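You operate a simulated robot arm through the tools that you are given. There is no shell and no other tool. Be economical: measure what you need, move in short steps, check, and stop when the job is done.

Carry out the task below with a simulated robot arm. There is one attempt and no reset: what you move stays moved.

## Task
Wash the greasy stepped ring and stand it on the drip tray.
Fine: in the parts washer's basket till the grime is gone; pump off and lid shut at the end.
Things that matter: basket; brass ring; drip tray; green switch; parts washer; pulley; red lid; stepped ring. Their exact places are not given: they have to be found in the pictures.

The check looks at the end state, three seconds after you hand in, the way a careful person would. Anything else that was tipped, shoved, dropped, spilled or broken makes it a failure. A push-on lid holds only when it is set on centred and level and pressed home; a screw cap is set on level and turned clockwise until tight.

## Robot
A 6-joint arm with a fingered hand on a trunk, on a base that drives. Base frame: it is fixed to the floor where the robot stands at the start and does not move with it; the origin is under the middle of the robot, x ahead of it, y to its left, z up; the surface under the hand at the start is at about z = 911. Lengths are in mm, angles in rad, forces in N, time in s.
With the tool pointing down near the work surface it reaches from about 440 to 800 mm from the robot's upright axis, wherever it stands. Its first joint turns from -2.897 to 2.897 rad. Places, roughly: basket [600, -300, 700]; drip tray [-300, -800, 900]; green switch [200, -400, 900]; parts washer [600, -300, 400]; red lid [700, -300, 900]. Payload 4 kg.
The tool frame sits at the grasp point between the pads (the TCP): z along the fingers, y along the line on which they close. The tips reach 20 mm beyond it. The gripper opens to 140 mm. The gripper's body begins 54 mm behind the TCP. The gripper is a hand of 3 fingers: y runs from the thumb to the fingers, the wrist lies at [0, 0, -215] in the tool frame, and closing takes about 1.5 s.
Orientation is told as [roll, pitch, yaw] about the base's x, y, z axes, in that order, counted from this pose: with the fingers straight down and closing along the base's y, the tool's x points along the base's -x, its y along +y and its z along -z.

## Interface
- The arm moves only by the tool servo_tool. Its argument "targets" is one flat list of numbers, 7 for each row, row after row: the shift along the tool's x, y, z in cm, then the turn, a rotation vector about the tool's x, y, z in rad, then the finger opening in cm, from 0 to 14. In form: [dx, dy, dz, wx, wy, wz, jaw, dx, dy, dz, wx, wy, wz, jaw, ...]. A call has 1 to 12 rows; each row shifts and turns the commanded pose from where the row before left it, along the tool's axes as they then stand. Each row takes 0.2 s and may step no farther than 50 mm and 0.15 rad from the row before; otherwise, or with a gripper value out of range, the whole call is refused. A pose out of reach is approached as far as the arm can. The call stops where the force on the tool passes 90 N (or 10 N more than at its start, if that is more) or the arm is blocked; 0.2 s more then pass. The fingers move at their own pace (about 45 mm/s each) and stop on an object; they squeeze with about 32 N. The grip force told is the motor's: it shows also when the fingers shut on nothing. Time passes only in rows, and 0.2 s behind the last, so rows that do not move let the fingers close. It gives the time, the measured TCP pose, the force on the tool (base axes), the opening and the grip force at its end, in the units of the frame above (readings bear some noise), with the torque about the TCP (base axes, N m) and any sound that the robot's microphone picked up.
- Cameras (640 x 400 px; columns grow to the right, rows downward): "scene" is now at [25.3, 112.3, 1661.5]; the picture's right is [-0.85, -0.52, 0.00], its down [-0.23, 0.38, -0.89] and it looks along [0.47, -0.76, -0.45] (base axes); focal length 214 px, centre (320, 200). "wrist" rides on the gripper at [74, -43, -79] in the tool frame; the picture's right is [0.50, 0.87, 0.00], its down [-0.59, 0.34, -0.73] and it looks along [-0.64, 0.37, 0.68] (tool axes); focal length 275 px, centre (320, 200).
- capture(camera): a new picture of that camera. It takes no simulated time.
- move_column(by): slides the trunk up (or, below 0, down) by that many mm; the arm and the scene camera ride with it, the base frame stays. It gives what a move gives, with no picture.
- base_move(legs): drives the robot by 1 to 6 legs, each [ahead, left, turn to the left] in mm, mm and rad, along the robot's own axes; the way and the turn of a leg run together, so that a leg with both is an arc; at most 1500 mm and 3.142 rad a leg. The arm and the cameras ride along, it lands a little off, and it stops where it bumps. It gives what a move gives.
- preshape(shape): the hand has 3 fingers and takes this shape, open, in about a second: jaw (thumb against the fingers, like two jaws); tri (thumb and two fingers); tip (a fingertip pinch); poke (one finger out to press); point (the index stretched); flat (the hand flat); cup (the hand cupped); fist (a fist). The gripper value then closes the fingers along that shape, each until it touches; the sizes above hold for jaw. It gives what a move gives, with no picture.
- aim_head(pan, tilt): turns the head with the scene camera to pan (to the left, within 2.094 rad either way) and tilt (down, from -0.506 to 1.204), counted from straight ahead of the robot. It gives what a move gives.
- pixel_to_xyz(camera, pixels): for up to 12 pixels [column, row] of the newest picture of that camera ("zoom" is the newest enlarged one), the place [x, y, z] in the base frame of the surface seen there, good to about 2 mm. It takes no simulated time.
- zoom(camera, box): a new picture of the part [left, top, right, bottom] of that camera's present view, enlarged. It takes no simulated time.
- close_job(): hands the job in; it is judged then, once.

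Work in short steps. Measure before you move; look again where a grasp or a placing could have gone wrong, and mend it. You have 80 turns and 52 pictures in all, those below and enlarged ones among them. Open the gripper and draw the arm clear of the work before you hand the job in, unless the task says otherwise; then end with one line.

The tools are called after "Request:" as a command line: name --argument value ..., lists and objects as JSON in quotes. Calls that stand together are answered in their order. servo_tool: Moves the arm, as the interface text tells. Its arguments: {"type":"object","properties":{"targets":{"type":"array"}},"required":["targets"]} The other tools are called the same way: move_column (by) slides the trunk up or down; preshape (shape) gives the hand a shape; base_move (legs) drives the base; aim_head (pan, tilt) turns the head that bears the scene camera; capture (camera) takes a picture; pixel_to_xyz (camera, pixels) gives the place of the surface under pixels of a picture; zoom (camera, box) takes an enlarged picture of a part of a camera's view; close_job () hands the job in.

At the start:

```text
t: 0.0
tool_pos: [251.9, -339.1, 1639.7]
ee_rot: [0.0, -0.002, 0.002]
force: [0.9, -0.2, 0.2]
torque: [0.0, 0.01, 0.01]
width: 139.9
grip_force: 0.1
shape: jaw
trunk travel left (down, up): [-228.0, 362.0]
robot x, y, heading: [1.3, 0.3, 0.003]
head pan, tilt: [-1.021, 0.463]
```

scene: 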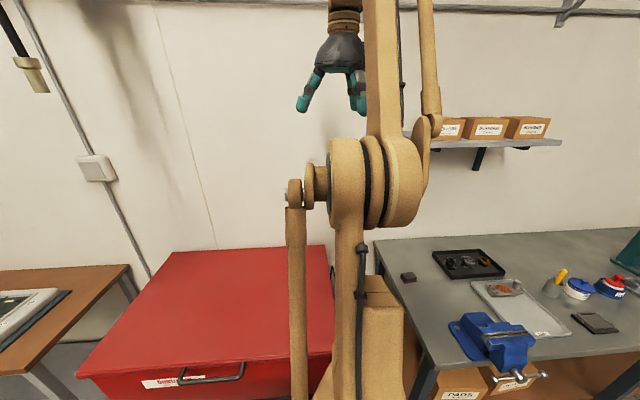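
wrist: 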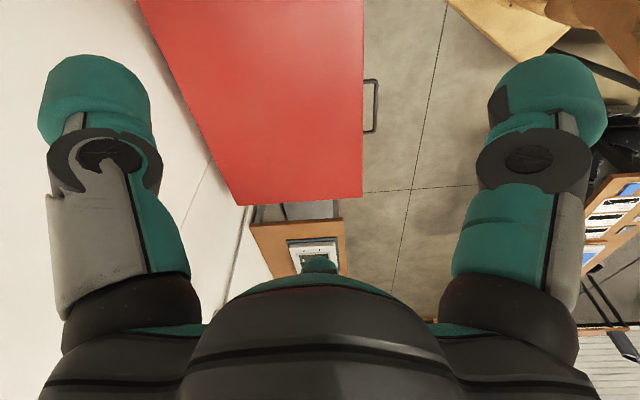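

The scene shows the red-lidded washer (left) and a bench with a black tray of parts (470,263) and a drip tray (520,305). I zoom in on the bench and the washer.

Request:
zoom --camera "scene" --box '[380, 220, 640, 382]'

Request:
pixel_to_xyz --camera "scene" --pixels '[[172, 253], [325, 247], [80, 375], [240, 372], [408, 277], [470, 263], [500, 290], [520, 310], [560, 330], [440, 270], [212, 374], [330, 270]]'

```text
2.46 times, centred on (510, 301) of scene
```

zoom: 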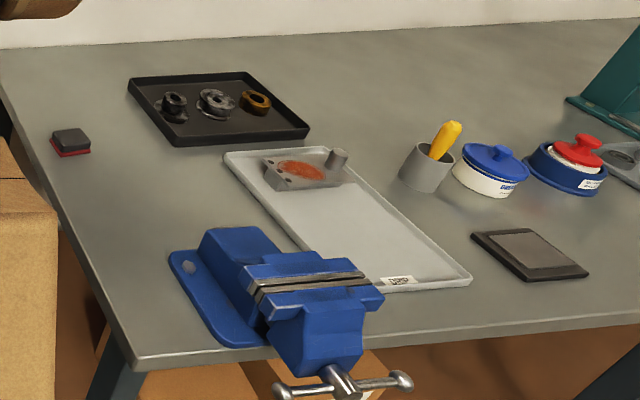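

```text
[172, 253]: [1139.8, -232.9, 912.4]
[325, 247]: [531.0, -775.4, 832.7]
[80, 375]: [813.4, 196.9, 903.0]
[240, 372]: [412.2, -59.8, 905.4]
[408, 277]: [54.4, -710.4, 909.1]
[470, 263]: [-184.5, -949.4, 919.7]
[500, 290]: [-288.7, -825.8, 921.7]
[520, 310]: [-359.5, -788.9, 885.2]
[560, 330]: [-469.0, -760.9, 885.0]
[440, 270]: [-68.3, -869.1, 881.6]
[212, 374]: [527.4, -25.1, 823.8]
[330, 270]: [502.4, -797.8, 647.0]
```

Parts tray has three items: pulley, stepped ring, brass ring. I look at the washer from another head angle, and the switch (hidden behind the arm).

Request:
aim_head --pan -0.6 --tilt 0.8

Request:
capture --camera "scene"

Request:
zoom --camera "wrist" --box '[130, 0, 470, 280]'

```text
t: 0.9
tool_pos: [252.4, -338.9, 1640.7]
ee_rot: [0.0, -0.001, 0.001]
force: [0.5, 0.9, 0.5]
torque: [0.01, -0.02, -0.02]
width: 139.7
grip_force: 0.0
shape: jaw
trunk travel left (down, up): [-228.0, 362.0]
robot x, y, heading: [-0.8, 1.8, -0.001]
head pan, tilt: [-0.6, 0.799]
```

```text
48 pictures are left
```

scene: 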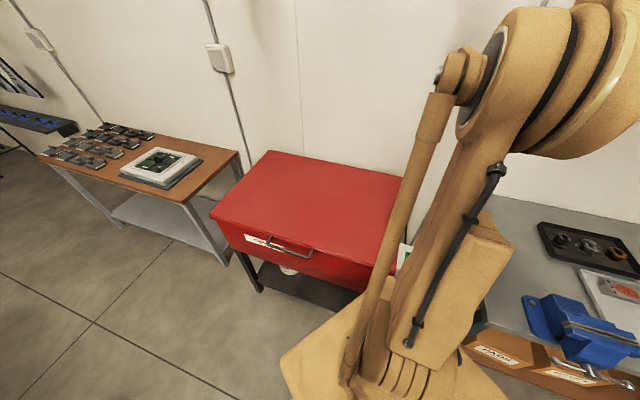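

```text
1.43 times, centred on (300, 140) of wrist
```

zoom: 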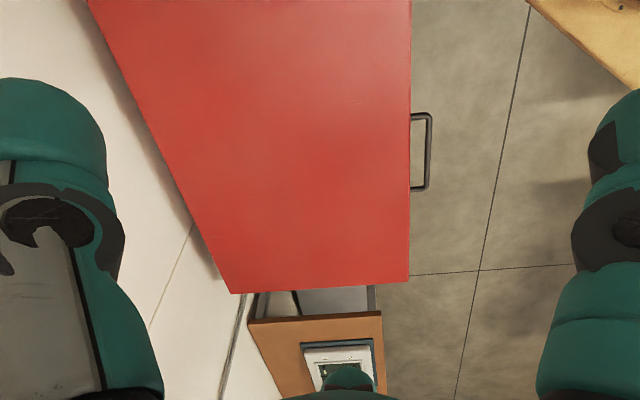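

A green switch seems to sit on the washer's right side at about (405,255). I zoom in and measure the lid corners and handle.

Request:
zoom --camera "scene" --box '[200, 140, 440, 290]'

Request:
pixel_to_xyz --camera "scene" --pixels '[[268, 153], [400, 178], [213, 214], [372, 262], [290, 252], [288, 247], [268, 237], [310, 250], [406, 252], [230, 240], [300, 200], [399, 262]]'

```text
2.67 times, centred on (320, 215) of scene
```

zoom: 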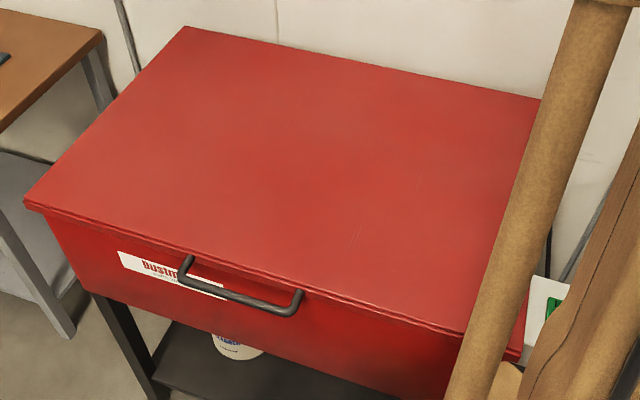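

```text
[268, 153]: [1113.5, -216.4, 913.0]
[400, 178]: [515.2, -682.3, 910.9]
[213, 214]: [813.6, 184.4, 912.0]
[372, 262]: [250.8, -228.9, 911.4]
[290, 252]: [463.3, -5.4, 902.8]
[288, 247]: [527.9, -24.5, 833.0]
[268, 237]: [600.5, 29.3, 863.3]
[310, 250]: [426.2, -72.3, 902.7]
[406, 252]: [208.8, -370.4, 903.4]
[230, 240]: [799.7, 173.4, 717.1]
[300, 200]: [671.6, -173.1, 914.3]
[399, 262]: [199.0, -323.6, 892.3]
```

I measure the handle and switch accurately on this zoomed picture: bar around (240,294), posts (186,262) and (300,295), lid front edge above.

Request:
pixel_to_xyz --camera "zoom" --pixels '[[200, 283], [240, 296], [285, 309], [187, 262], [301, 294], [240, 265], [240, 280], [553, 306], [540, 300], [30, 205], [539, 103], [240, 330]]'

Request:
zoom --camera "scene" --box '[255, 225, 319, 265]'

```text
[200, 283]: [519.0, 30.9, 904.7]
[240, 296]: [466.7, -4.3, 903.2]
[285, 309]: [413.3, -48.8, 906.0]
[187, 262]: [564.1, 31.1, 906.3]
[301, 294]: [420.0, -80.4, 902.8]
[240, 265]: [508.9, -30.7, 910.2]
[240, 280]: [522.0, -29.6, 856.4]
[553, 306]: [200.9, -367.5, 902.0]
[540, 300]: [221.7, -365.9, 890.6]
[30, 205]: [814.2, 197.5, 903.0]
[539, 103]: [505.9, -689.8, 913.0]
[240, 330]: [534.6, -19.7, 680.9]
```

```text
10.00 times, centred on (287, 245) of scene
```

zoom: 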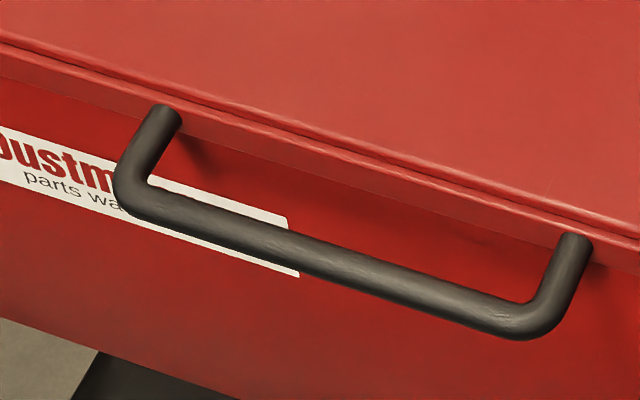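

Handle bar runs (519,31)→(413,−49) at z≈900, about 46 mm in front of the lid edge; the lid's front faces (−0.6, 0.8) and its hinge is at the wall side. I back the robot off 150 mm along that direction to have room to grip the handle horizontally.

Request:
base_move --legs '[[-90, 120, 0]]'

Request:
servo_tool --targets '[0, 0, 4, 0, 0, -0.129, 14, 0, 0, 4, 0, 0, -0.129, 14, 0, 0, 4, 0, 0, -0.129, 14, 0, 0, 4, 0, 0, -0.129, 14, 0, 0, 4, 0, 0, -0.129, 14]'

```text
t: 2.2
tool_pos: [162.6, -216.1, 1640.9]
ee_rot: [-0.001, 0.0, 0.003]
force: [0.0, 0.4, -0.3]
torque: [-0.05, -0.02, -0.03]
width: 139.8
grip_force: 0.2
shape: jaw
trunk travel left (down, up): [-228.0, 362.0]
robot x, y, heading: [-93.3, 124.0, 0.002]
head pan, tilt: [-0.6, 0.799]
```

```text
t: 3.5
tool_pos: [217.8, -171.6, 1440.5]
ee_rot: [-0.002, 0.011, 0.632]
force: [-1.2, -0.2, -0.6]
torque: [-0.05, 0.01, -0.03]
width: 139.9
grip_force: 0.0
shape: jaw
out of reach, approached as far as the arm can: row 4, 5
trunk travel left (down, up): [-228.0, 362.0]
robot x, y, heading: [-88.1, 124.6, 0.004]
head pan, tilt: [-0.6, 0.799]
```

The arm is now yawed 0.63; it ran at its inner limit. I move out along the lid front (tool −x), then down.

Request:
servo_tool --targets '[-5, 0.7, 0, 0, 0, -0.002, 14, -5, 0.7, 0, 0, 0, -0.002, 14, -5, 0.7, 0, 0, 0, -0.002, 14, -5, 0.7, 0, 0, 0, -0.002, 14, -5, 0.7, 0, 0, 0, -0.002, 14, -5, 0.7, 0, 0, 0, -0.002, 14, 0, 0, 5, 0, 0, 0, 14, 0, 0, 5, 0, 0, 0, 14, 0, 0, 5, 0, 0, 0, 14, 0, 0, 5, 0, 0, 0, 14]'

```text
refused: row 1 steps farther than a row can; nothing moved
```

The step norm just exceeded 50 mm; I repeat with slightly smaller steps.

Request:
servo_tool --targets '[-4.9, 0.7, 0, 0, 0, -0.002, 14, -4.9, 0.7, 0, 0, 0, -0.002, 14, -4.9, 0.7, 0, 0, 0, -0.002, 14, -4.9, 0.7, 0, 0, 0, -0.002, 14, -4.9, 0.7, 0, 0, 0, -0.002, 14, -4.9, 0.7, 0, 0, 0, -0.002, 14, 0, 0, 4.9, 0, 0, 0, 14, 0, 0, 4.9, 0, 0, 0, 14, 0, 0, 4.9, 0, 0, 0, 14, 0, 0, 4.9, 0, 0, 0, 14]'

```text
t: 5.7
tool_pos: [426.6, 40.3, 1245.4]
ee_rot: [0.0, 0.0, 0.66]
force: [-0.4, -0.4, -0.3]
torque: [0.0, 0.0, 0.01]
width: 140.0
grip_force: 0.0
shape: jaw
trunk travel left (down, up): [-228.0, 362.0]
robot x, y, heading: [-92.2, 122.8, -0.002]
head pan, tilt: [-0.6, 0.799]
```

In position in front of the handle. Now tilt the hand to horizontal while descending to handle height.

Request:
servo_tool --targets '[0, 0, 3.16, 0.143, 0, 0, 14, 0, 0.45, 3.13, 0.143, 0, 0, 14, 0, 0.89, 3.03, 0.143, 0, 0, 14, 0, 1.31, 2.88, 0.143, 0, 0, 14, 0, 1.71, 2.66, 0.143, 0, 0, 14, 0, 2.07, 2.39, 0.143, 0, 0, 14, 0, 2.39, 2.07, 0.143, 0, 0, 14, 0, 2.66, 1.71, 0.143, 0, 0, 14, 0, 2.87, 1.31, 0.143, 0, 0, 14, 0, 3.03, 0.89, 0.143, 0, 0, 14, 0, 3.13, 0.45, 0.141, 0, 0, 14]'

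Request:
capture --camera "scene"

Request:
capture --camera "wrist"

```text
t: 8.1
tool_pos: [581.4, 71.1, 1019.0]
ee_rot: [-1.572, 0.0, 0.658]
force: [0.2, -0.1, -0.2]
torque: [0.01, 0.01, 0.0]
width: 139.9
grip_force: 0.0
shape: jaw
out of reach, approached as far as the arm can: row 7, 8, 9, 10, 11
trunk travel left (down, up): [-228.0, 362.0]
robot x, y, heading: [-88.2, 120.1, 0.004]
head pan, tilt: [-0.6, 0.799]
```

```text
44 pictures are left
```

scene: 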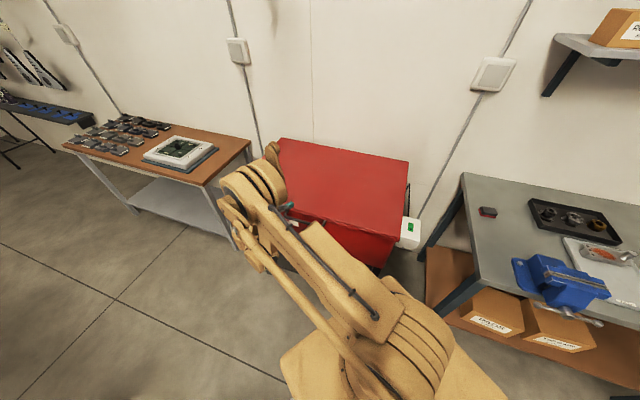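

```text
43 pictures are left
```

wrist: 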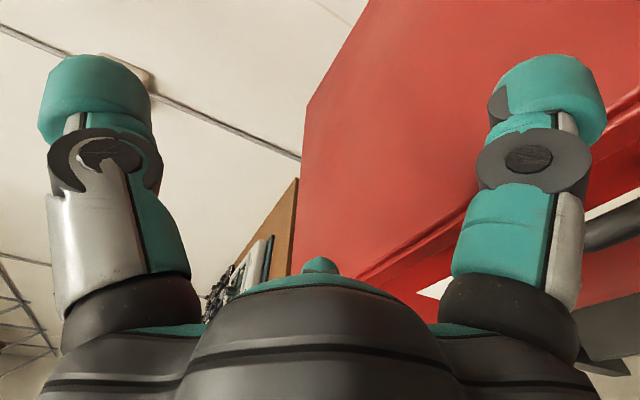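

The hand is horizontal but the arm's low reach limits it (TCP at [581,71,1019]). I shift clear of the handle to its left/outward, then lower the trunk so the arm works at a better relative height.

Request:
servo_tool --targets '[-4.9, 0, 0, 0, 0, 0, 14, 0, 0, -4, 0, 0, 0, 14, 0, 0, -4, 0, 0, 0, 14]'

Request:
move_column --by -200

```text
t: 8.8
tool_pos: [568.0, 166.2, 1016.7]
ee_rot: [-1.571, 0.0, 0.658]
force: [-0.2, -0.1, -0.1]
torque: [0.01, -0.02, 0.02]
width: 139.9
grip_force: 0.1
shape: jaw
trunk travel left (down, up): [-228.0, 362.0]
robot x, y, heading: [-88.4, 119.9, 0.006]
head pan, tilt: [-0.6, 0.799]
```

```text
t: 11.0
tool_pos: [566.5, 164.2, 818.4]
ee_rot: [-1.572, 0.001, 0.661]
force: [-0.3, 0.4, -0.7]
torque: [0.02, 0.01, 0.02]
width: 140.2
grip_force: 0.1
shape: jaw
trunk travel left (down, up): [-28.0, 562.0]
robot x, y, heading: [-91.7, 121.0, 0.006]
head pan, tilt: [-0.6, 0.799]
```

Clear of the handle; now slide along the front to the handle's middle and raise to z≈897.

Request:
servo_tool --targets '[4.3, -2, 0, 0, 0.014, 0, 14, 4.3, -2, 0, 0, 0, 0, 14, 4.3, -2, 0, 0, 0, 0, 14, 4.3, -1.9, 0, 0, 0, 0, 14]'

Request:
capture --camera "wrist"

```text
t: 12.0
tool_pos: [496.5, 85.6, 943.1]
ee_rot: [-1.569, -0.001, 0.643]
force: [0.0, -0.6, -0.9]
torque: [0.01, -0.01, -0.01]
width: 140.0
grip_force: 0.0
shape: jaw
out of reach, approached as far as the arm can: row 1, 2, 3, 4
trunk travel left (down, up): [-28.0, 562.0]
robot x, y, heading: [-87.9, 118.8, 0.003]
head pan, tilt: [-0.6, 0.799]
```

```text
42 pictures are left
```

wrist: 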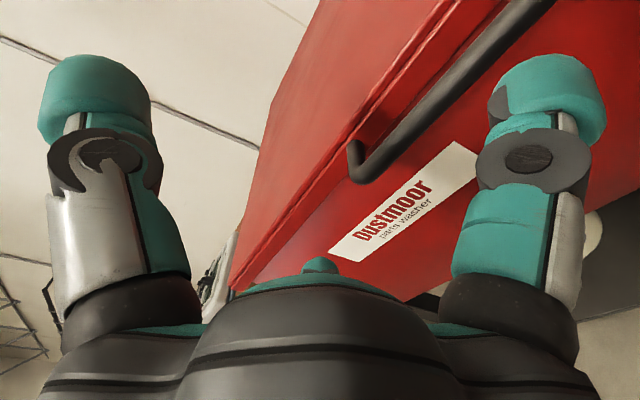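

The wrist sits at its inner limit (radius ≈476), so I drive the base 80 mm back, which also centres the hand on the handle; then adjust to z≈897.

Request:
base_move --legs '[[-80, 0, 0]]'

Request:
servo_tool --targets '[0, 2.3, 0, 0, 0, 0, 14, 0, 2.3, 0, 0, 0, 0, 14]'

Request:
capture --camera "wrist"

```text
t: 13.1
tool_pos: [416.0, 85.4, 943.0]
ee_rot: [-1.569, 0.0, 0.644]
force: [-0.3, 0.4, 0.0]
torque: [0.0, -0.01, 0.02]
width: 140.3
grip_force: 0.1
shape: jaw
trunk travel left (down, up): [-28.0, 562.0]
robot x, y, heading: [-172.1, 116.5, 0.006]
head pan, tilt: [-0.6, 0.799]
```

```text
t: 13.7
tool_pos: [438.5, 94.0, 913.3]
ee_rot: [-1.566, 0.0, 0.642]
force: [-0.6, 0.1, 0.6]
torque: [-0.02, 0.0, 0.02]
width: 139.9
grip_force: 0.0
shape: jaw
out of reach, approached as far as the arm can: row 1, 2
trunk travel left (down, up): [-28.0, 562.0]
robot x, y, heading: [-170.6, 123.4, 0.004]
head pan, tilt: [-0.6, 0.799]
```

```text
41 pictures are left
```

wrist: 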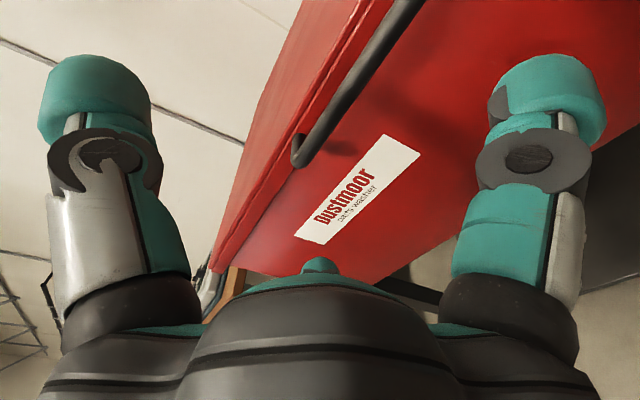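

The bar lies between the fingers' lines. I advance ~97 mm so the bar is at the TCP, with z→898.

Request:
servo_tool --targets '[0.7, 0.4, 3.2, 0, 0, 0, 14, 0.7, 0.5, 3.2, 0, 0, 0, 14, 0.6, 0.6, 3.0, 0, 0, 0, 14]'

Request:
capture --camera "wrist"

```text
t: 14.5
tool_pos: [478.6, 5.3, 898.9]
ee_rot: [-1.569, 0.002, 0.645]
force: [0.2, 0.3, -0.2]
torque: [-0.02, -0.02, 0.01]
width: 140.3
grip_force: 0.0
shape: jaw
trunk travel left (down, up): [-28.0, 562.0]
robot x, y, heading: [-172.4, 121.0, -0.0]
head pan, tilt: [-0.6, 0.799]
```

```text
40 pictures are left
```

wrist: 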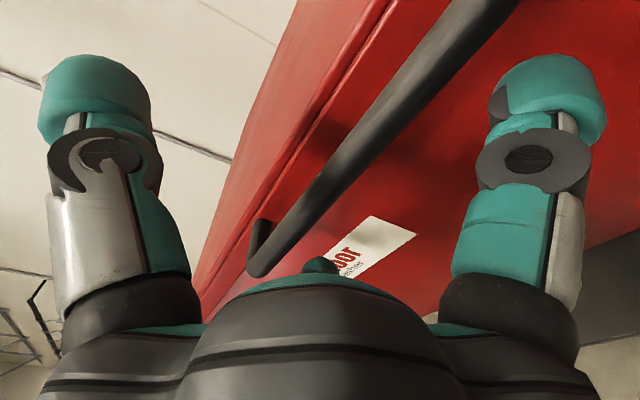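

The bar passes between the fingers. Close on it.

Request:
servo_tool --targets '[0, 0, 0, 0, 0, 0, 1, 0, 0, 0, 0, 0, 0, 1, 0, 0, 0, 0, 0, 0, 1, 0, 0, 0, 0, 0, 0, 1, 0, 0, 0, 0, 0, 0, 1, 0, 0, 0, 0, 0, 0, 1, 0, 0, 0, 0, 0, 0, 0, 0, 0, 0, 0, 0, 0, 0]'

Request:
capture --camera "wrist"

```text
t: 16.3
tool_pos: [478.0, 3.6, 897.3]
ee_rot: [-1.567, -0.001, 0.642]
force: [7.7, -6.6, -3.5]
torque: [-0.07, -0.05, 0.04]
width: 19.2
grip_force: 32.2
shape: jaw
trunk travel left (down, up): [-28.0, 562.0]
robot x, y, heading: [-169.0, 120.4, 0.005]
head pan, tilt: [-0.6, 0.799]
```

```text
39 pictures are left
```

wrist: 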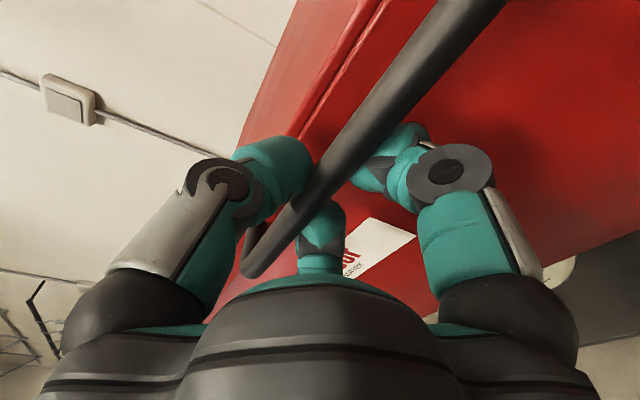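

Firmly gripped (19 mm bar). I lift along the hinge arc (R≈560 mm) with the hand turning along, first a few rows to check forces.

Request:
servo_tool --targets '[0, -3.9, 0.14, -0.07, 0, 0, 0, 0, -3.9, 0.14, -0.07, 0, 0, 0, 0, -3.9, 0.14, -0.07, 0, 0, 0, 0, -3.9, 0.14, -0.07, 0, 0, 0]'

Request:
capture --camera "scene"

```text
t: 17.3
tool_pos: [490.3, -10.3, 1053.7]
ee_rot: [-1.289, 0.0, 0.642]
force: [-7.7, -2.3, -2.3]
torque: [-0.09, -0.06, -0.1]
width: 19.0
grip_force: 32.0
shape: jaw
trunk travel left (down, up): [-28.0, 562.0]
robot x, y, heading: [-173.7, 121.5, 0.001]
head pan, tilt: [-0.6, 0.799]
```

```text
38 pictures are left
```

scene: 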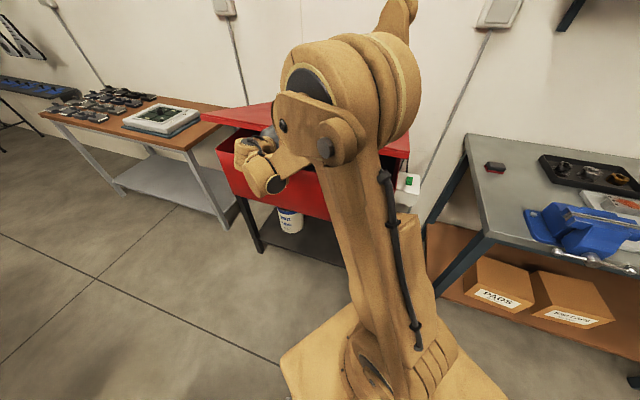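

The lid is lifting with almost no force. Continue along the arc.

Request:
servo_tool --targets '[0, -3.9, 0.14, -0.07, 0, 0, 0, 0, -3.9, 0.14, -0.07, 0, 0, 0, 0, -3.9, 0.14, -0.07, 0, 0, 0, 0, -3.9, 0.14, -0.07, 0, 0, 0, 0, -3.9, 0.14, -0.07, 0, 0, 0, 0, -3.9, 0.14, -0.07, 0, 0, 0, 0, -3.9, 0.14, -0.07, 0, 0, 0, 0, -3.9, 0.14, -0.07, 0, 0, 0]'

```text
t: 19.1
tool_pos: [579.9, -138.4, 1303.2]
ee_rot: [-0.747, 0.0, 0.644]
force: [7.9, -6.5, -9.1]
torque: [0.08, 0.02, 0.0]
width: 16.6
grip_force: 31.5
shape: jaw
out of reach, approached as far as the arm can: row 8
trunk travel left (down, up): [-28.0, 562.0]
robot x, y, heading: [-163.1, 117.8, -0.001]
head pan, tilt: [-0.6, 0.799]
```

The arm reached its outer limit with the lid about 47° open, and the lid bears nearly no weight. I open the fingers only slightly (still straddling the bar) to see whether the lid stays by itself.

Request:
servo_tool --targets '[0, 0, 0, 0, 0, 0, 5, 0, 0, 0, 0, 0, 0, 5, 0, 0, 0, 0, 0, 0, 5]'

Request:
capture --camera "wrist"

Request:
capture --camera "scene"

```text
t: 19.9
tool_pos: [578.4, -137.3, 1303.7]
ee_rot: [-0.745, 0.001, 0.645]
force: [0.4, -0.2, 0.7]
torque: [0.01, -0.01, 0.01]
width: 49.9
grip_force: 0.1
shape: jaw
trunk travel left (down, up): [-28.0, 562.0]
robot x, y, heading: [-169.2, 115.7, 0.005]
head pan, tilt: [-0.6, 0.799]
```

```text
37 pictures are left
```

wrist: 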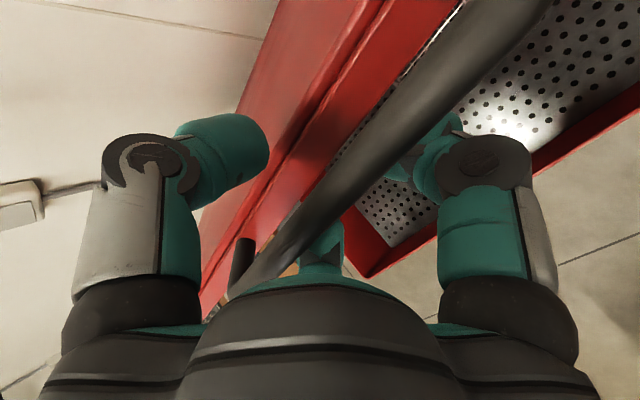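

```text
36 pictures are left
```

scene: 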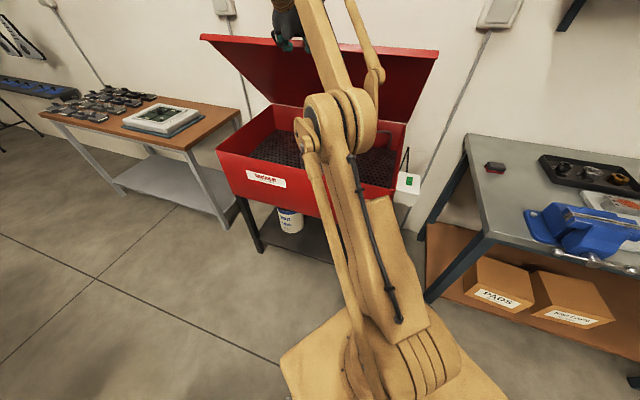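

The lid stays at ~47° by itself; the basket (perforated floor) is visible. That opening suffices, so I back out along the tool axis and look at the bench.

Request:
servo_tool --targets '[0, 0, 0, 0, 0, 0, 10, 0, 0, 0, 0, 0, 0, 10, 0, 0, 0, 0, 0, 0, 10, 0, 0, -4, 0, 0, 0, 10, 0, 0, -4, 0, 0, 0, 10, 0, 0, -4, 0, 0, 0, 10, 0, 0, -4, 0, 0, 0, 12]'

Request:
aim_head --pan -1.4 --tilt 0.7

Request:
capture --camera "scene"

```text
t: 21.5
tool_pos: [493.7, -49.2, 1399.7]
ee_rot: [-0.731, -0.001, 0.643]
force: [0.5, 0.0, 0.6]
torque: [-0.02, -0.02, 0.01]
width: 119.9
grip_force: 0.1
shape: jaw
out of reach, approached as far as the arm can: row 4, 5, 6, 7
trunk travel left (down, up): [-28.0, 562.0]
robot x, y, heading: [-167.8, 119.1, 0.003]
head pan, tilt: [-0.6, 0.799]
```

```text
t: 22.6
tool_pos: [496.0, -49.9, 1400.2]
ee_rot: [-0.728, 0.001, 0.644]
force: [-0.7, 0.3, -0.4]
torque: [0.04, 0.0, 0.01]
width: 119.7
grip_force: 0.1
shape: jaw
trunk travel left (down, up): [-28.0, 562.0]
robot x, y, heading: [-170.5, 121.1, 0.007]
head pan, tilt: [-1.4, 0.7]
```

```text
35 pictures are left
```

scene: 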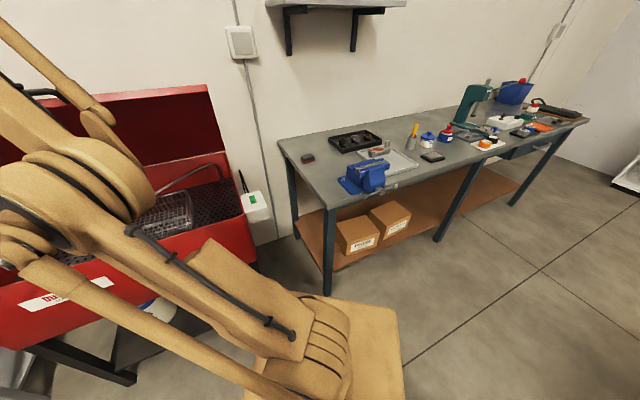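

I see a wire basket at (175,212) in the washer, switch at (252,200), bench beyond. I zoom on both and measure.

Request:
zoom --camera "scene" --box '[120, 140, 280, 240]'

Request:
pixel_to_xyz --camera "zoom" --pixels '[[120, 320], [200, 280], [270, 240], [230, 330], [390, 330], [527, 235], [520, 245], [40, 240], [280, 270], [210, 360], [150, 215], [300, 140]]'

Request:
pixel_to_xyz --camera "scene" --pixels '[[281, 142], [332, 206], [420, 182], [585, 124], [345, 142], [354, 139], [365, 136], [385, 155], [400, 165], [378, 150], [395, 188], [418, 163]]'

```text
4.00 times, centred on (200, 190) of scene
```

zoom: 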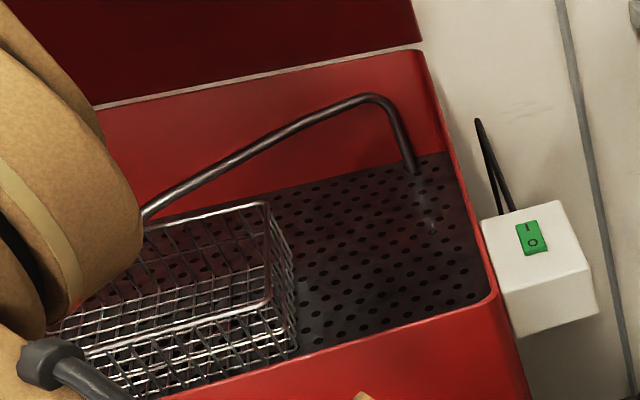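

```text
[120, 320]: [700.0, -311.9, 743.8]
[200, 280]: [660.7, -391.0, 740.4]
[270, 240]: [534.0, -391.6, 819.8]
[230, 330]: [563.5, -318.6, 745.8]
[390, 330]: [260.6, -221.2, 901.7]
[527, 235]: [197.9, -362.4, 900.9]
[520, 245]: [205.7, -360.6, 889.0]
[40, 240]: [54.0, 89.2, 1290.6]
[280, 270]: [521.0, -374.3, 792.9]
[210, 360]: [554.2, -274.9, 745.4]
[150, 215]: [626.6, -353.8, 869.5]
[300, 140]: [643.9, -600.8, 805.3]
```

```text
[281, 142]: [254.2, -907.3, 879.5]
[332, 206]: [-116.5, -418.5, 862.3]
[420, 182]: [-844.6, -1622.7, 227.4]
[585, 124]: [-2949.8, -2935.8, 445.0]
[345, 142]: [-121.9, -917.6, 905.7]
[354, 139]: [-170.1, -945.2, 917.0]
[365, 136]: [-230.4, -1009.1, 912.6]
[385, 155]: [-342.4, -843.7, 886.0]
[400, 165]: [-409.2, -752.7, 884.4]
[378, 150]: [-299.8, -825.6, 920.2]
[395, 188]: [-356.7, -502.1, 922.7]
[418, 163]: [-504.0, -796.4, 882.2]
```

Basket: wire, rim ≈820, floor ≈745; rocker switch with I/O on a box top at (198,−362,901). I check the robot's base footprint in this picture and zoom on the parts tray to identify the stepped ring.

Request:
pixel_to_xyz --camera "scene" --pixels '[[400, 308], [405, 398], [330, 300], [255, 370], [325, 210], [418, 180], [390, 192], [380, 345]]'

Request:
zoom --camera "scene" --box '[316, 120, 428, 190]'

```text
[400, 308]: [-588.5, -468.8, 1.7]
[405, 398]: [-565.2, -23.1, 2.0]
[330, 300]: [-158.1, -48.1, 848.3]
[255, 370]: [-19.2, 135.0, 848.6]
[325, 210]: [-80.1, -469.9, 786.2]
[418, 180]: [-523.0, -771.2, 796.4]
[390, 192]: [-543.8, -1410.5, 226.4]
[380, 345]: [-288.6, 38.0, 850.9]
```

```text
5.71 times, centred on (372, 155) of scene
```

zoom: 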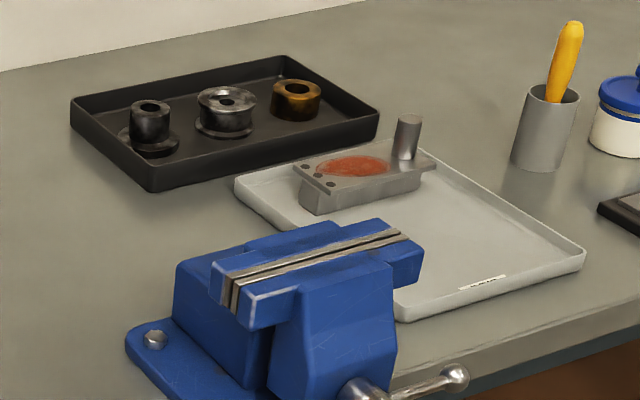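

Left piece (150,128 in zoom) is the stepped ring (small collar on wide flange), middle the grooved pulley, right the brass ring. Measure the ring and drip tray free area.

Request:
pixel_to_xyz --camera "zoom" --pixels '[[150, 101], [150, 114], [134, 108], [167, 108], [150, 130], [150, 150], [122, 143], [180, 140], [200, 160], [430, 240], [490, 225], [400, 300]]'

```text
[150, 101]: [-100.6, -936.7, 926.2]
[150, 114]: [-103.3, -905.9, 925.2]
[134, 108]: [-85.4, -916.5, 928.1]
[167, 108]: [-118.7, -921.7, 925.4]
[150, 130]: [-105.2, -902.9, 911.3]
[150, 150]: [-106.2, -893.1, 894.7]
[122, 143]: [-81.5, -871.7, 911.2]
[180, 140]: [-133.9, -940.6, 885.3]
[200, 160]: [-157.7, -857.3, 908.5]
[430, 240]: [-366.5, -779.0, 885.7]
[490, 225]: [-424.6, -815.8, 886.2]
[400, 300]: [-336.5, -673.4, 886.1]
```

Ring collar centre ≈(−102,−921), top z≈926; collar ø≈36, flange ø≈60. I drive sideways away from the washer, then turn to face the bench (same orientation as the washer).

Request:
base_move --legs '[[-429, -322, 0], [0, 0, -0.927]]'

Request:
aim_head --pan 0 --tilt 0.75

Request:
capture --camera "scene"

```text
t: 28.1
tool_pos: [-345.3, -844.1, 1399.7]
ee_rot: [-0.729, 0.001, -0.29]
force: [-0.3, 0.0, 0.4]
torque: [0.0, 0.02, 0.02]
width: 119.8
grip_force: 0.0
shape: jaw
trunk travel left (down, up): [-28.0, 562.0]
robot x, y, heading: [-607.6, -205.6, -0.931]
head pan, tilt: [-1.4, 0.7]
```

```text
t: 29.7
tool_pos: [-345.7, -844.9, 1399.8]
ee_rot: [-0.728, 0.002, -0.289]
force: [-0.1, -0.6, -0.6]
torque: [-0.01, -0.02, 0.02]
width: 119.9
grip_force: 0.0
shape: jaw
trunk travel left (down, up): [-28.0, 562.0]
robot x, y, heading: [-601.8, -207.6, -0.924]
head pan, tilt: [0.0, 0.75]
```

```text
32 pictures are left
```

scene: 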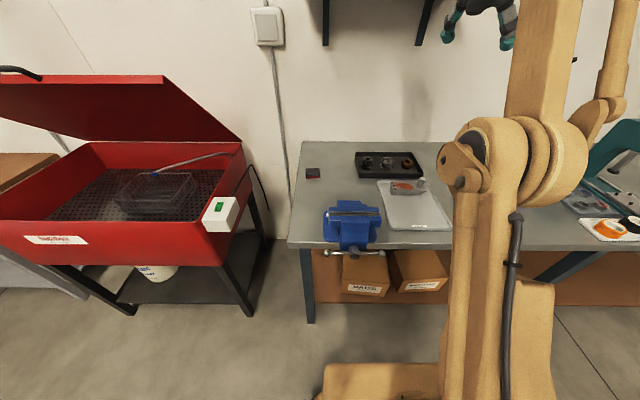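

Good view of both. I measure the vise handle and the ring again, then raise the trunk back to its starting height.

Request:
pixel_to_xyz --camera "scene" --pixels '[[356, 255], [328, 252], [384, 252], [367, 160], [389, 162], [406, 160], [358, 158], [419, 172], [400, 210], [430, 215], [219, 206], [325, 2]]'

Request:
zoom --camera "scene" --box '[330, 140, 450, 215]'

Request:
move_column --by 200

```text
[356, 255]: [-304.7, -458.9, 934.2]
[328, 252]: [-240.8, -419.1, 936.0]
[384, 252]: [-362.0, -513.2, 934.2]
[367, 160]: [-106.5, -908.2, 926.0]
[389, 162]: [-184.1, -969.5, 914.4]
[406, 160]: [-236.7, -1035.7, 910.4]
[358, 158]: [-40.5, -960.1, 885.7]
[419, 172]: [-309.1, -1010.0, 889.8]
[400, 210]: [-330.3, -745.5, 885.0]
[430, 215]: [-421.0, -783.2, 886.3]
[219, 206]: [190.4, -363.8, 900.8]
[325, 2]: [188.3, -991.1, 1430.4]
```

```text
5.33 times, centred on (390, 178) of scene
```

zoom: 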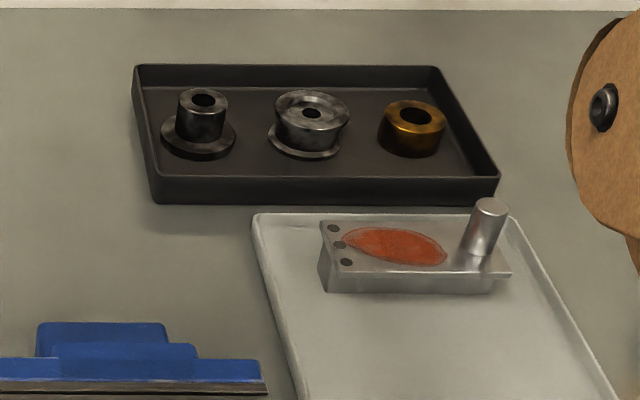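

```text
t: 31.8
tool_pos: [-346.5, -844.6, 1598.7]
ee_rot: [-0.729, 0.0, -0.29]
force: [0.3, -0.6, 0.2]
torque: [-0.02, 0.03, 0.01]
width: 119.7
grip_force: 0.0
shape: jaw
trunk travel left (down, up): [-228.0, 362.0]
robot x, y, heading: [-603.4, -210.6, -0.935]
head pan, tilt: [0.0, 0.75]
```

Vise handle at p≈184 leaves clearance for driving 150 mm closer. First I turn the hand straight down (closing along the bench depth) while descending to a safe height above the bench.

Request:
servo_tool --targets '[0, 3.3, 3.7, -0.1456, 0, 0, 9, 0, 2.7, 4.15, -0.1456, 0, 0, 9, 0, 2.1, 4.5, -0.1456, 0, 0, 9, 0, 1.4, 4.75, -0.1456, 0, 0, 9, 0, 0.7, 4.9, -0.1456, 0, 0, 9, 0, 0, 4, 0, 0, -0.134, 9, 0, 0, 4, 0, 0, -0.134, 9, 0, 0, 4, 0, 0, -0.134, 9, 0, 0, 4, 0, 0, -0.134, 9, 0, 0, 4, 0, 0, -0.134, 9, 0, 0, 4, 0, 0, -0.134, 9, 0, 0, 3, 0, 0, -0.13, 9]'

Request:
base_move --legs '[[150, 0, 0]]'

```text
t: 34.4
tool_pos: [-224.3, -901.1, 1208.8]
ee_rot: [-0.003, 0.032, 0.376]
force: [1.1, -0.8, 0.3]
torque: [-0.03, -0.03, -0.01]
width: 90.1
grip_force: 0.0
shape: jaw
out of reach, approached as far as the arm can: row 6, 7, 8, 9, 10, 11, 12
trunk travel left (down, up): [-228.0, 362.0]
robot x, y, heading: [-602.1, -205.4, -0.929]
head pan, tilt: [0.0, 0.75]
```

```text
t: 35.8
tool_pos: [-134.6, -1022.0, 1206.3]
ee_rot: [-0.003, 0.033, 0.372]
force: [0.4, 0.3, -0.4]
torque: [0.03, 0.05, -0.03]
width: 90.3
grip_force: 0.0
shape: jaw
trunk travel left (down, up): [-228.0, 362.0]
robot x, y, heading: [-515.3, -335.1, -0.931]
head pan, tilt: [0.0, 0.75]
```

Now above the parts tray's back; I centre over the ring, turn to yaw 0.645 and level the hand.

Request:
servo_tool --targets '[-2.2, 2.8, 1, 0.012, -0.031, -0.09, 9, -2.4, 2.7, 3, 0, 0, -0.09, 9, -2.6, 2.4, 3, 0, 0, -0.09, 9]'

```text
t: 36.6
tool_pos: [8.9, -943.0, 1179.4]
ee_rot: [-0.013, 0.015, 0.579]
force: [0.5, -0.7, -0.1]
torque: [0.01, 0.02, 0.0]
width: 90.1
grip_force: 0.0
shape: jaw
out of reach, approached as far as the arm can: row 1, 2, 3
trunk travel left (down, up): [-228.0, 362.0]
robot x, y, heading: [-514.1, -329.1, -0.936]
head pan, tilt: [0.0, 0.75]
```

The wrist's yaw limit relative to the arm (~1.44) bent the path. I use yaw ≈0.40 instead (still clear of the pulley) and go over the ring.

Request:
servo_tool --targets '[0, 0, 0, 0, 0, 0.13, 9, 0, 0, 0, 0, 0, 0.05, 9, 3.17, 2.17, 2.5, 0, 0, 0, 9, 3.17, 2.17, 2.5, 0, 0, 0, 9, 3.17, 2.17, 2.5, 0, 0, 0, 9]'

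```text
t: 37.8
tool_pos: [-44.0, -1001.3, 1134.4]
ee_rot: [-0.016, 0.014, 0.402]
force: [-0.6, 0.1, -0.2]
torque: [0.01, -0.01, -0.02]
width: 90.3
grip_force: 0.0
shape: jaw
out of reach, approached as far as the arm can: row 3, 4, 5
trunk travel left (down, up): [-228.0, 362.0]
robot x, y, heading: [-511.7, -332.1, -0.928]
head pan, tilt: [0.0, 0.75]
```

Still bound while yaw is large relative to the arm; I turn back to yaw 0 (closing along base y, still clear of pulley and tray walls), then centre.

Request:
servo_tool --targets '[0, 0, 0, 0, 0, 0.134, 9, 0, 0, 0, 0, 0, 0.134, 9, 0, 0, 0, 0, 0, 0.134, 9, 2, 2.7, 0, 0, 0, 0, 9, 2, 2.7, 0, 0, 0, 0, 9, 2, 2.7, 0, 0, 0, 0, 9]'

```text
t: 39.2
tool_pos: [-104.6, -919.8, 1137.1]
ee_rot: [-0.024, 0.004, -0.002]
force: [0.5, 0.5, 0.6]
torque: [-0.01, 0.0, 0.01]
width: 90.3
grip_force: 0.1
shape: jaw
trunk travel left (down, up): [-228.0, 362.0]
robot x, y, heading: [-512.9, -327.1, -0.93]
head pan, tilt: [0.0, 0.75]
```

Centred above the ring. Level the hand and descend to just above it, then look.

Request:
servo_tool --targets '[0, 0, 4.3, -0.024, 0, 0, 9, 0, 0, 4.3, 0, 0, 0, 9, 0, 0, 4.3, 0, 0, 0, 9, 0, 0, 4.0, 0, 0, 0, 9]'

Request:
zoom --camera "scene" --box '[280, 60, 520, 210]'

Request:
capture --camera "wrist"

```text
t: 40.2
tool_pos: [-103.5, -922.6, 963.8]
ee_rot: [0.004, 0.005, -0.001]
force: [0.5, 0.2, 0.0]
torque: [-0.01, -0.04, -0.01]
width: 90.1
grip_force: 0.1
shape: jaw
trunk travel left (down, up): [-228.0, 362.0]
robot x, y, heading: [-512.7, -331.4, -0.931]
head pan, tilt: [0.0, 0.75]
```

```text
2.67 times, centred on (400, 135) of scene
```

zoom: 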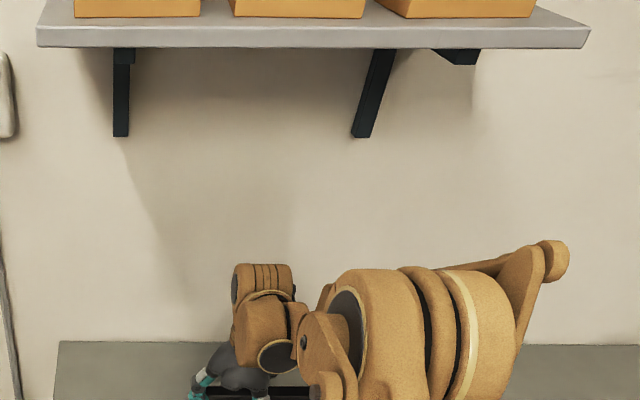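

```text
29 pictures are left
```

wrist: 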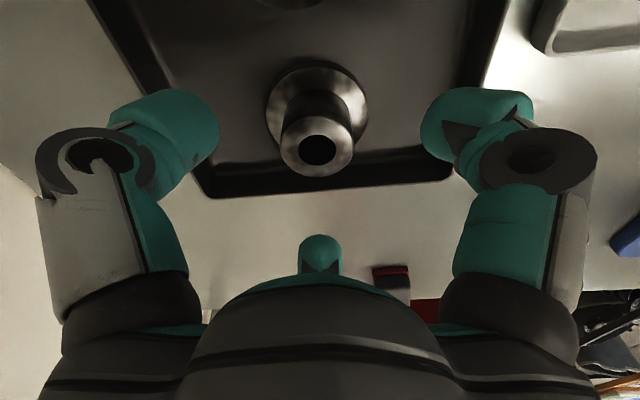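

The wrist view shows the ring's collar (318,148). I measure its rim exactly.

Request:
pixel_to_xyz --camera "wrist" --pixels '[[287, 149], [350, 149], [318, 128], [318, 170], [275, 110], [362, 105], [318, 85]]'

```text
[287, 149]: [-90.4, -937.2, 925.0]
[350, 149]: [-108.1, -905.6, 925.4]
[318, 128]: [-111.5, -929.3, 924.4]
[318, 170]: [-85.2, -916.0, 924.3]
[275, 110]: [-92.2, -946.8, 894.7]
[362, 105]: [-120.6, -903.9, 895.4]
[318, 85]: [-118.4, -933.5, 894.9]
```

Centre (−99,−922), collar top 925, flange top 895. Descend to TCP z≈919 (tips above the flange) and close.

Request:
servo_tool --targets '[-0.45, 0.05, 2.3, 0, 0, 0, 9, 0, 0, 2.15, 0, 0, 0, 9, 0, 0, 0, 0, 0, 0, 3, 0, 0, 0, 0, 0, 0, 3, 0, 0, 0, 0, 0, 0, 3, 0, 0, 0, 0, 0, 0, 3, 0, 0, 0, 0, 0, 0, 2]'

Request:
capture --camera "wrist"

```text
t: 41.8
tool_pos: [-94.3, -919.8, 920.3]
ee_rot: [0.004, 0.008, 0.004]
force: [29.1, 22.7, -5.9]
torque: [0.13, -0.11, 0.2]
width: 46.7
grip_force: 32.1
shape: jaw
trunk travel left (down, up): [-228.0, 362.0]
robot x, y, heading: [-508.1, -329.9, -0.924]
head pan, tilt: [0.0, 0.75]
```

```text
28 pictures are left
```

wrist: 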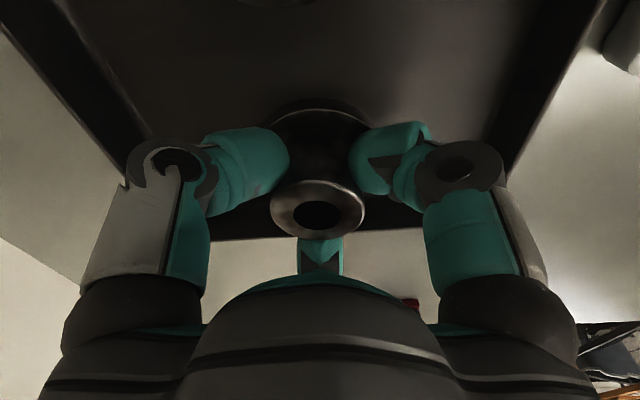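

Grip took hold (46.7 mm) with a sideways load; I hold for a moment and lift a little to check.

Request:
servo_tool --targets '[0, 0, 0, 0, 0, 0, 2, 0, 0, 0, 0, 0, 0, 2, 0, 0, -2, 0, 0, 0, 2, 0, 0, -3, 0, 0, 0, 2]'

Request:
capture --camera "wrist"

```text
t: 42.8
tool_pos: [-103.1, -921.0, 970.0]
ee_rot: [0.001, 0.007, -0.003]
force: [0.0, 0.6, -2.7]
torque: [0.0, 0.02, 0.01]
width: 42.6
grip_force: 31.7
shape: jaw
trunk travel left (down, up): [-228.0, 362.0]
robot x, y, heading: [-514.8, -330.9, -0.936]
head pan, tilt: [0.0, 0.75]
```

```text
27 pictures are left
```

wrist: 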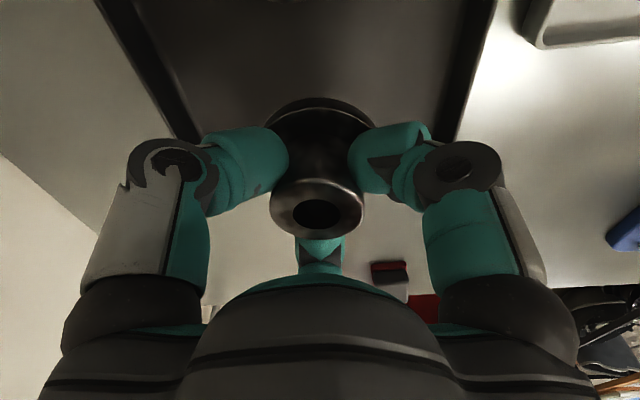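

The ring is held level. I lift it, retract toward the robot, back off and drive left in front of the washer, with the hand staying in front of the open lid.

Request:
servo_tool --targets '[0, 0, -5, 0, 0, 0, 2, 0, 0, -5, 0, 0, 0, 2, 0, 0, -4, 0, 0, 0, 2, 2.4, 3.2, -1, 0, 0, 0, 2, 2.4, 3.2, -1, 0, 0, 0, 2, 2.4, 3.2, 0, 0, 0, 0, 2, 2.4, 3.2, 0, 0, 0, 0, 2, 2.4, 3.2, 0, 0, 0, 0, 2]'

Request:
base_move --legs '[[-150, 0, 0], [0, 930, 0]]'

Request:
capture --camera "scene"

```text
t: 44.6
tool_pos: [-221.0, -757.7, 1132.9]
ee_rot: [0.001, 0.005, -0.001]
force: [-0.4, 0.7, -2.2]
torque: [0.0, 0.0, 0.0]
width: 42.6
grip_force: 31.9
shape: jaw
trunk travel left (down, up): [-228.0, 362.0]
robot x, y, heading: [-514.4, -330.2, -0.933]
head pan, tilt: [0.0, 0.75]
```

```text
t: 50.5
tool_pos: [439.8, -85.3, 1132.5]
ee_rot: [0.002, 0.005, -0.003]
force: [-0.6, 0.2, -2.1]
torque: [-0.03, 0.01, -0.03]
width: 42.6
grip_force: 32.0
shape: jaw
trunk travel left (down, up): [-228.0, 362.0]
robot x, y, heading: [144.3, 346.0, -0.933]
head pan, tilt: [0.0, 0.75]
```

```text
26 pictures are left
```

scene: 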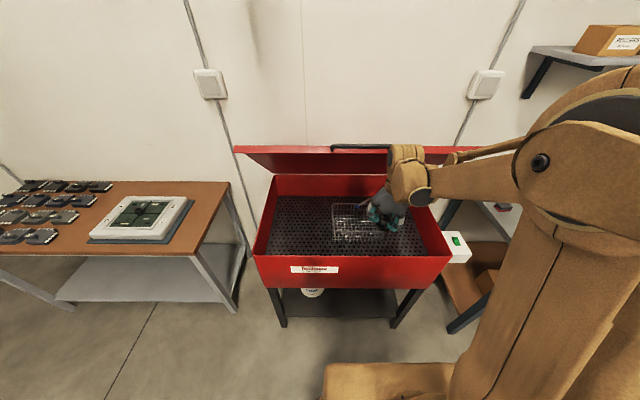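

Now in front of the washer. Zoom into the basket area to measure.

Request:
zoom --camera "scene" --box '[300, 170, 460, 270]'

Request:
pixel_to_xyz --camera "zoom" --pixels '[[130, 145], [135, 215], [145, 285], [230, 280], [345, 255], [125, 180], [180, 200], [200, 140], [280, 120], [240, 160], [150, 240], [440, 330]]'

```text
4.00 times, centred on (380, 220) of scene
```

zoom: 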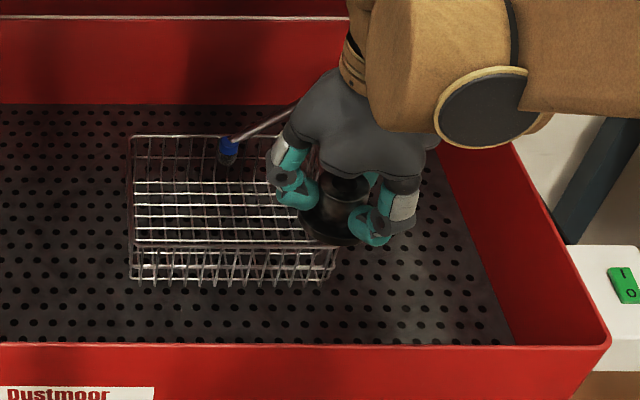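

```text
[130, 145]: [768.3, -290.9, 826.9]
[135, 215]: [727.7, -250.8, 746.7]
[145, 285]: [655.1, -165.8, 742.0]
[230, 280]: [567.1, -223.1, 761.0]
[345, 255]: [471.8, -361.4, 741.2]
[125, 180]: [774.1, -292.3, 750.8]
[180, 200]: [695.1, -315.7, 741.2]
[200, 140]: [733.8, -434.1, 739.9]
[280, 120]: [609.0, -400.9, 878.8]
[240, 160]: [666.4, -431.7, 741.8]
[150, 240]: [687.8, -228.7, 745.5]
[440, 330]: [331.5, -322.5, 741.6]
```

Basket spans roughly p 519–700 (depth), rim 827, floor ≈745; a blue nozzle tip at (228,147). I measure the nozzle and the lid edge before going in.

Request:
pixel_to_xyz --camera "zoom" --pixels '[[228, 144], [226, 154], [222, 146], [240, 140], [260, 130], [200, 243], [300, 246], [200, 182], [320, 280], [250, 244]]'

Request:
pixel_to_xyz --camera "scene" --pixels '[[240, 147], [360, 146], [300, 155], [300, 165], [300, 172], [474, 147], [280, 150], [457, 240], [456, 245]]'

```text
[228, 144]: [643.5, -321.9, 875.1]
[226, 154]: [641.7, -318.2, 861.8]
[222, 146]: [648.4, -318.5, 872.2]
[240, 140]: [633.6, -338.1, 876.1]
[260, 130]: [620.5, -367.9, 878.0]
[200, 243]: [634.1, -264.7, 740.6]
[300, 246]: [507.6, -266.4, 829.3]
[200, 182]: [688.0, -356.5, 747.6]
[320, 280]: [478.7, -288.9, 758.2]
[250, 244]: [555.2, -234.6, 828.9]
```

```text
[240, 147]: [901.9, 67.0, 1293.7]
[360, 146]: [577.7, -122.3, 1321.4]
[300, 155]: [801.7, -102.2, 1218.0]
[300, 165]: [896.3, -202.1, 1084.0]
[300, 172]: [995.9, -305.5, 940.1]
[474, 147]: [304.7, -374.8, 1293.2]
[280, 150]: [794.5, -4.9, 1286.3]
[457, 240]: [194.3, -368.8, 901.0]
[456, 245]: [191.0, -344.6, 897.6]
```

Nozzle tip at (643,−320, z≥855). I'll set the ring in the basket's front-left part at about (653,−229), beside the nozzle. Lower first, then drive in under the lid edge, above the washer wall.

Request:
servo_tool --targets '[0, 0, 4.2, 0, 0, 0, 2, 0, 0, 4.2, 0, 0, 0, 2, 0, 0, 4.2, 0, 0, 0, 2, 0, 0, 4.0, 0, 0, 0, 2]'

Request:
base_move --legs '[[110, 80, 0]]'

Request:
capture --camera "scene"

```text
t: 51.5
tool_pos: [440.5, -85.7, 965.8]
ee_rot: [0.003, 0.005, -0.003]
force: [-0.6, -1.0, -2.8]
torque: [-0.01, 0.01, 0.01]
width: 42.7
grip_force: 32.0
shape: jaw
trunk travel left (down, up): [-228.0, 362.0]
robot x, y, heading: [148.6, 347.5, -0.936]
head pan, tilt: [0.0, 0.75]
```

```text
t: 52.8
tool_pos: [574.1, -124.4, 966.0]
ee_rot: [0.003, 0.009, -0.001]
force: [-0.2, -0.2, -2.6]
torque: [0.01, 0.0, 0.01]
width: 42.6
grip_force: 32.0
shape: jaw
trunk travel left (down, up): [-228.0, 362.0]
robot x, y, heading: [279.9, 306.0, -0.932]
head pan, tilt: [0.0, 0.75]
```

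```text
24 pictures are left
```

scene: 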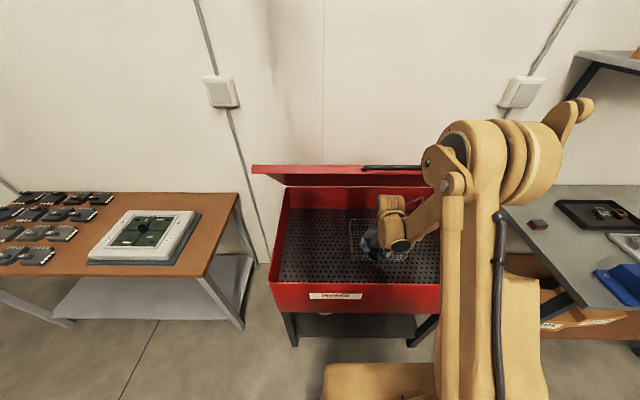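

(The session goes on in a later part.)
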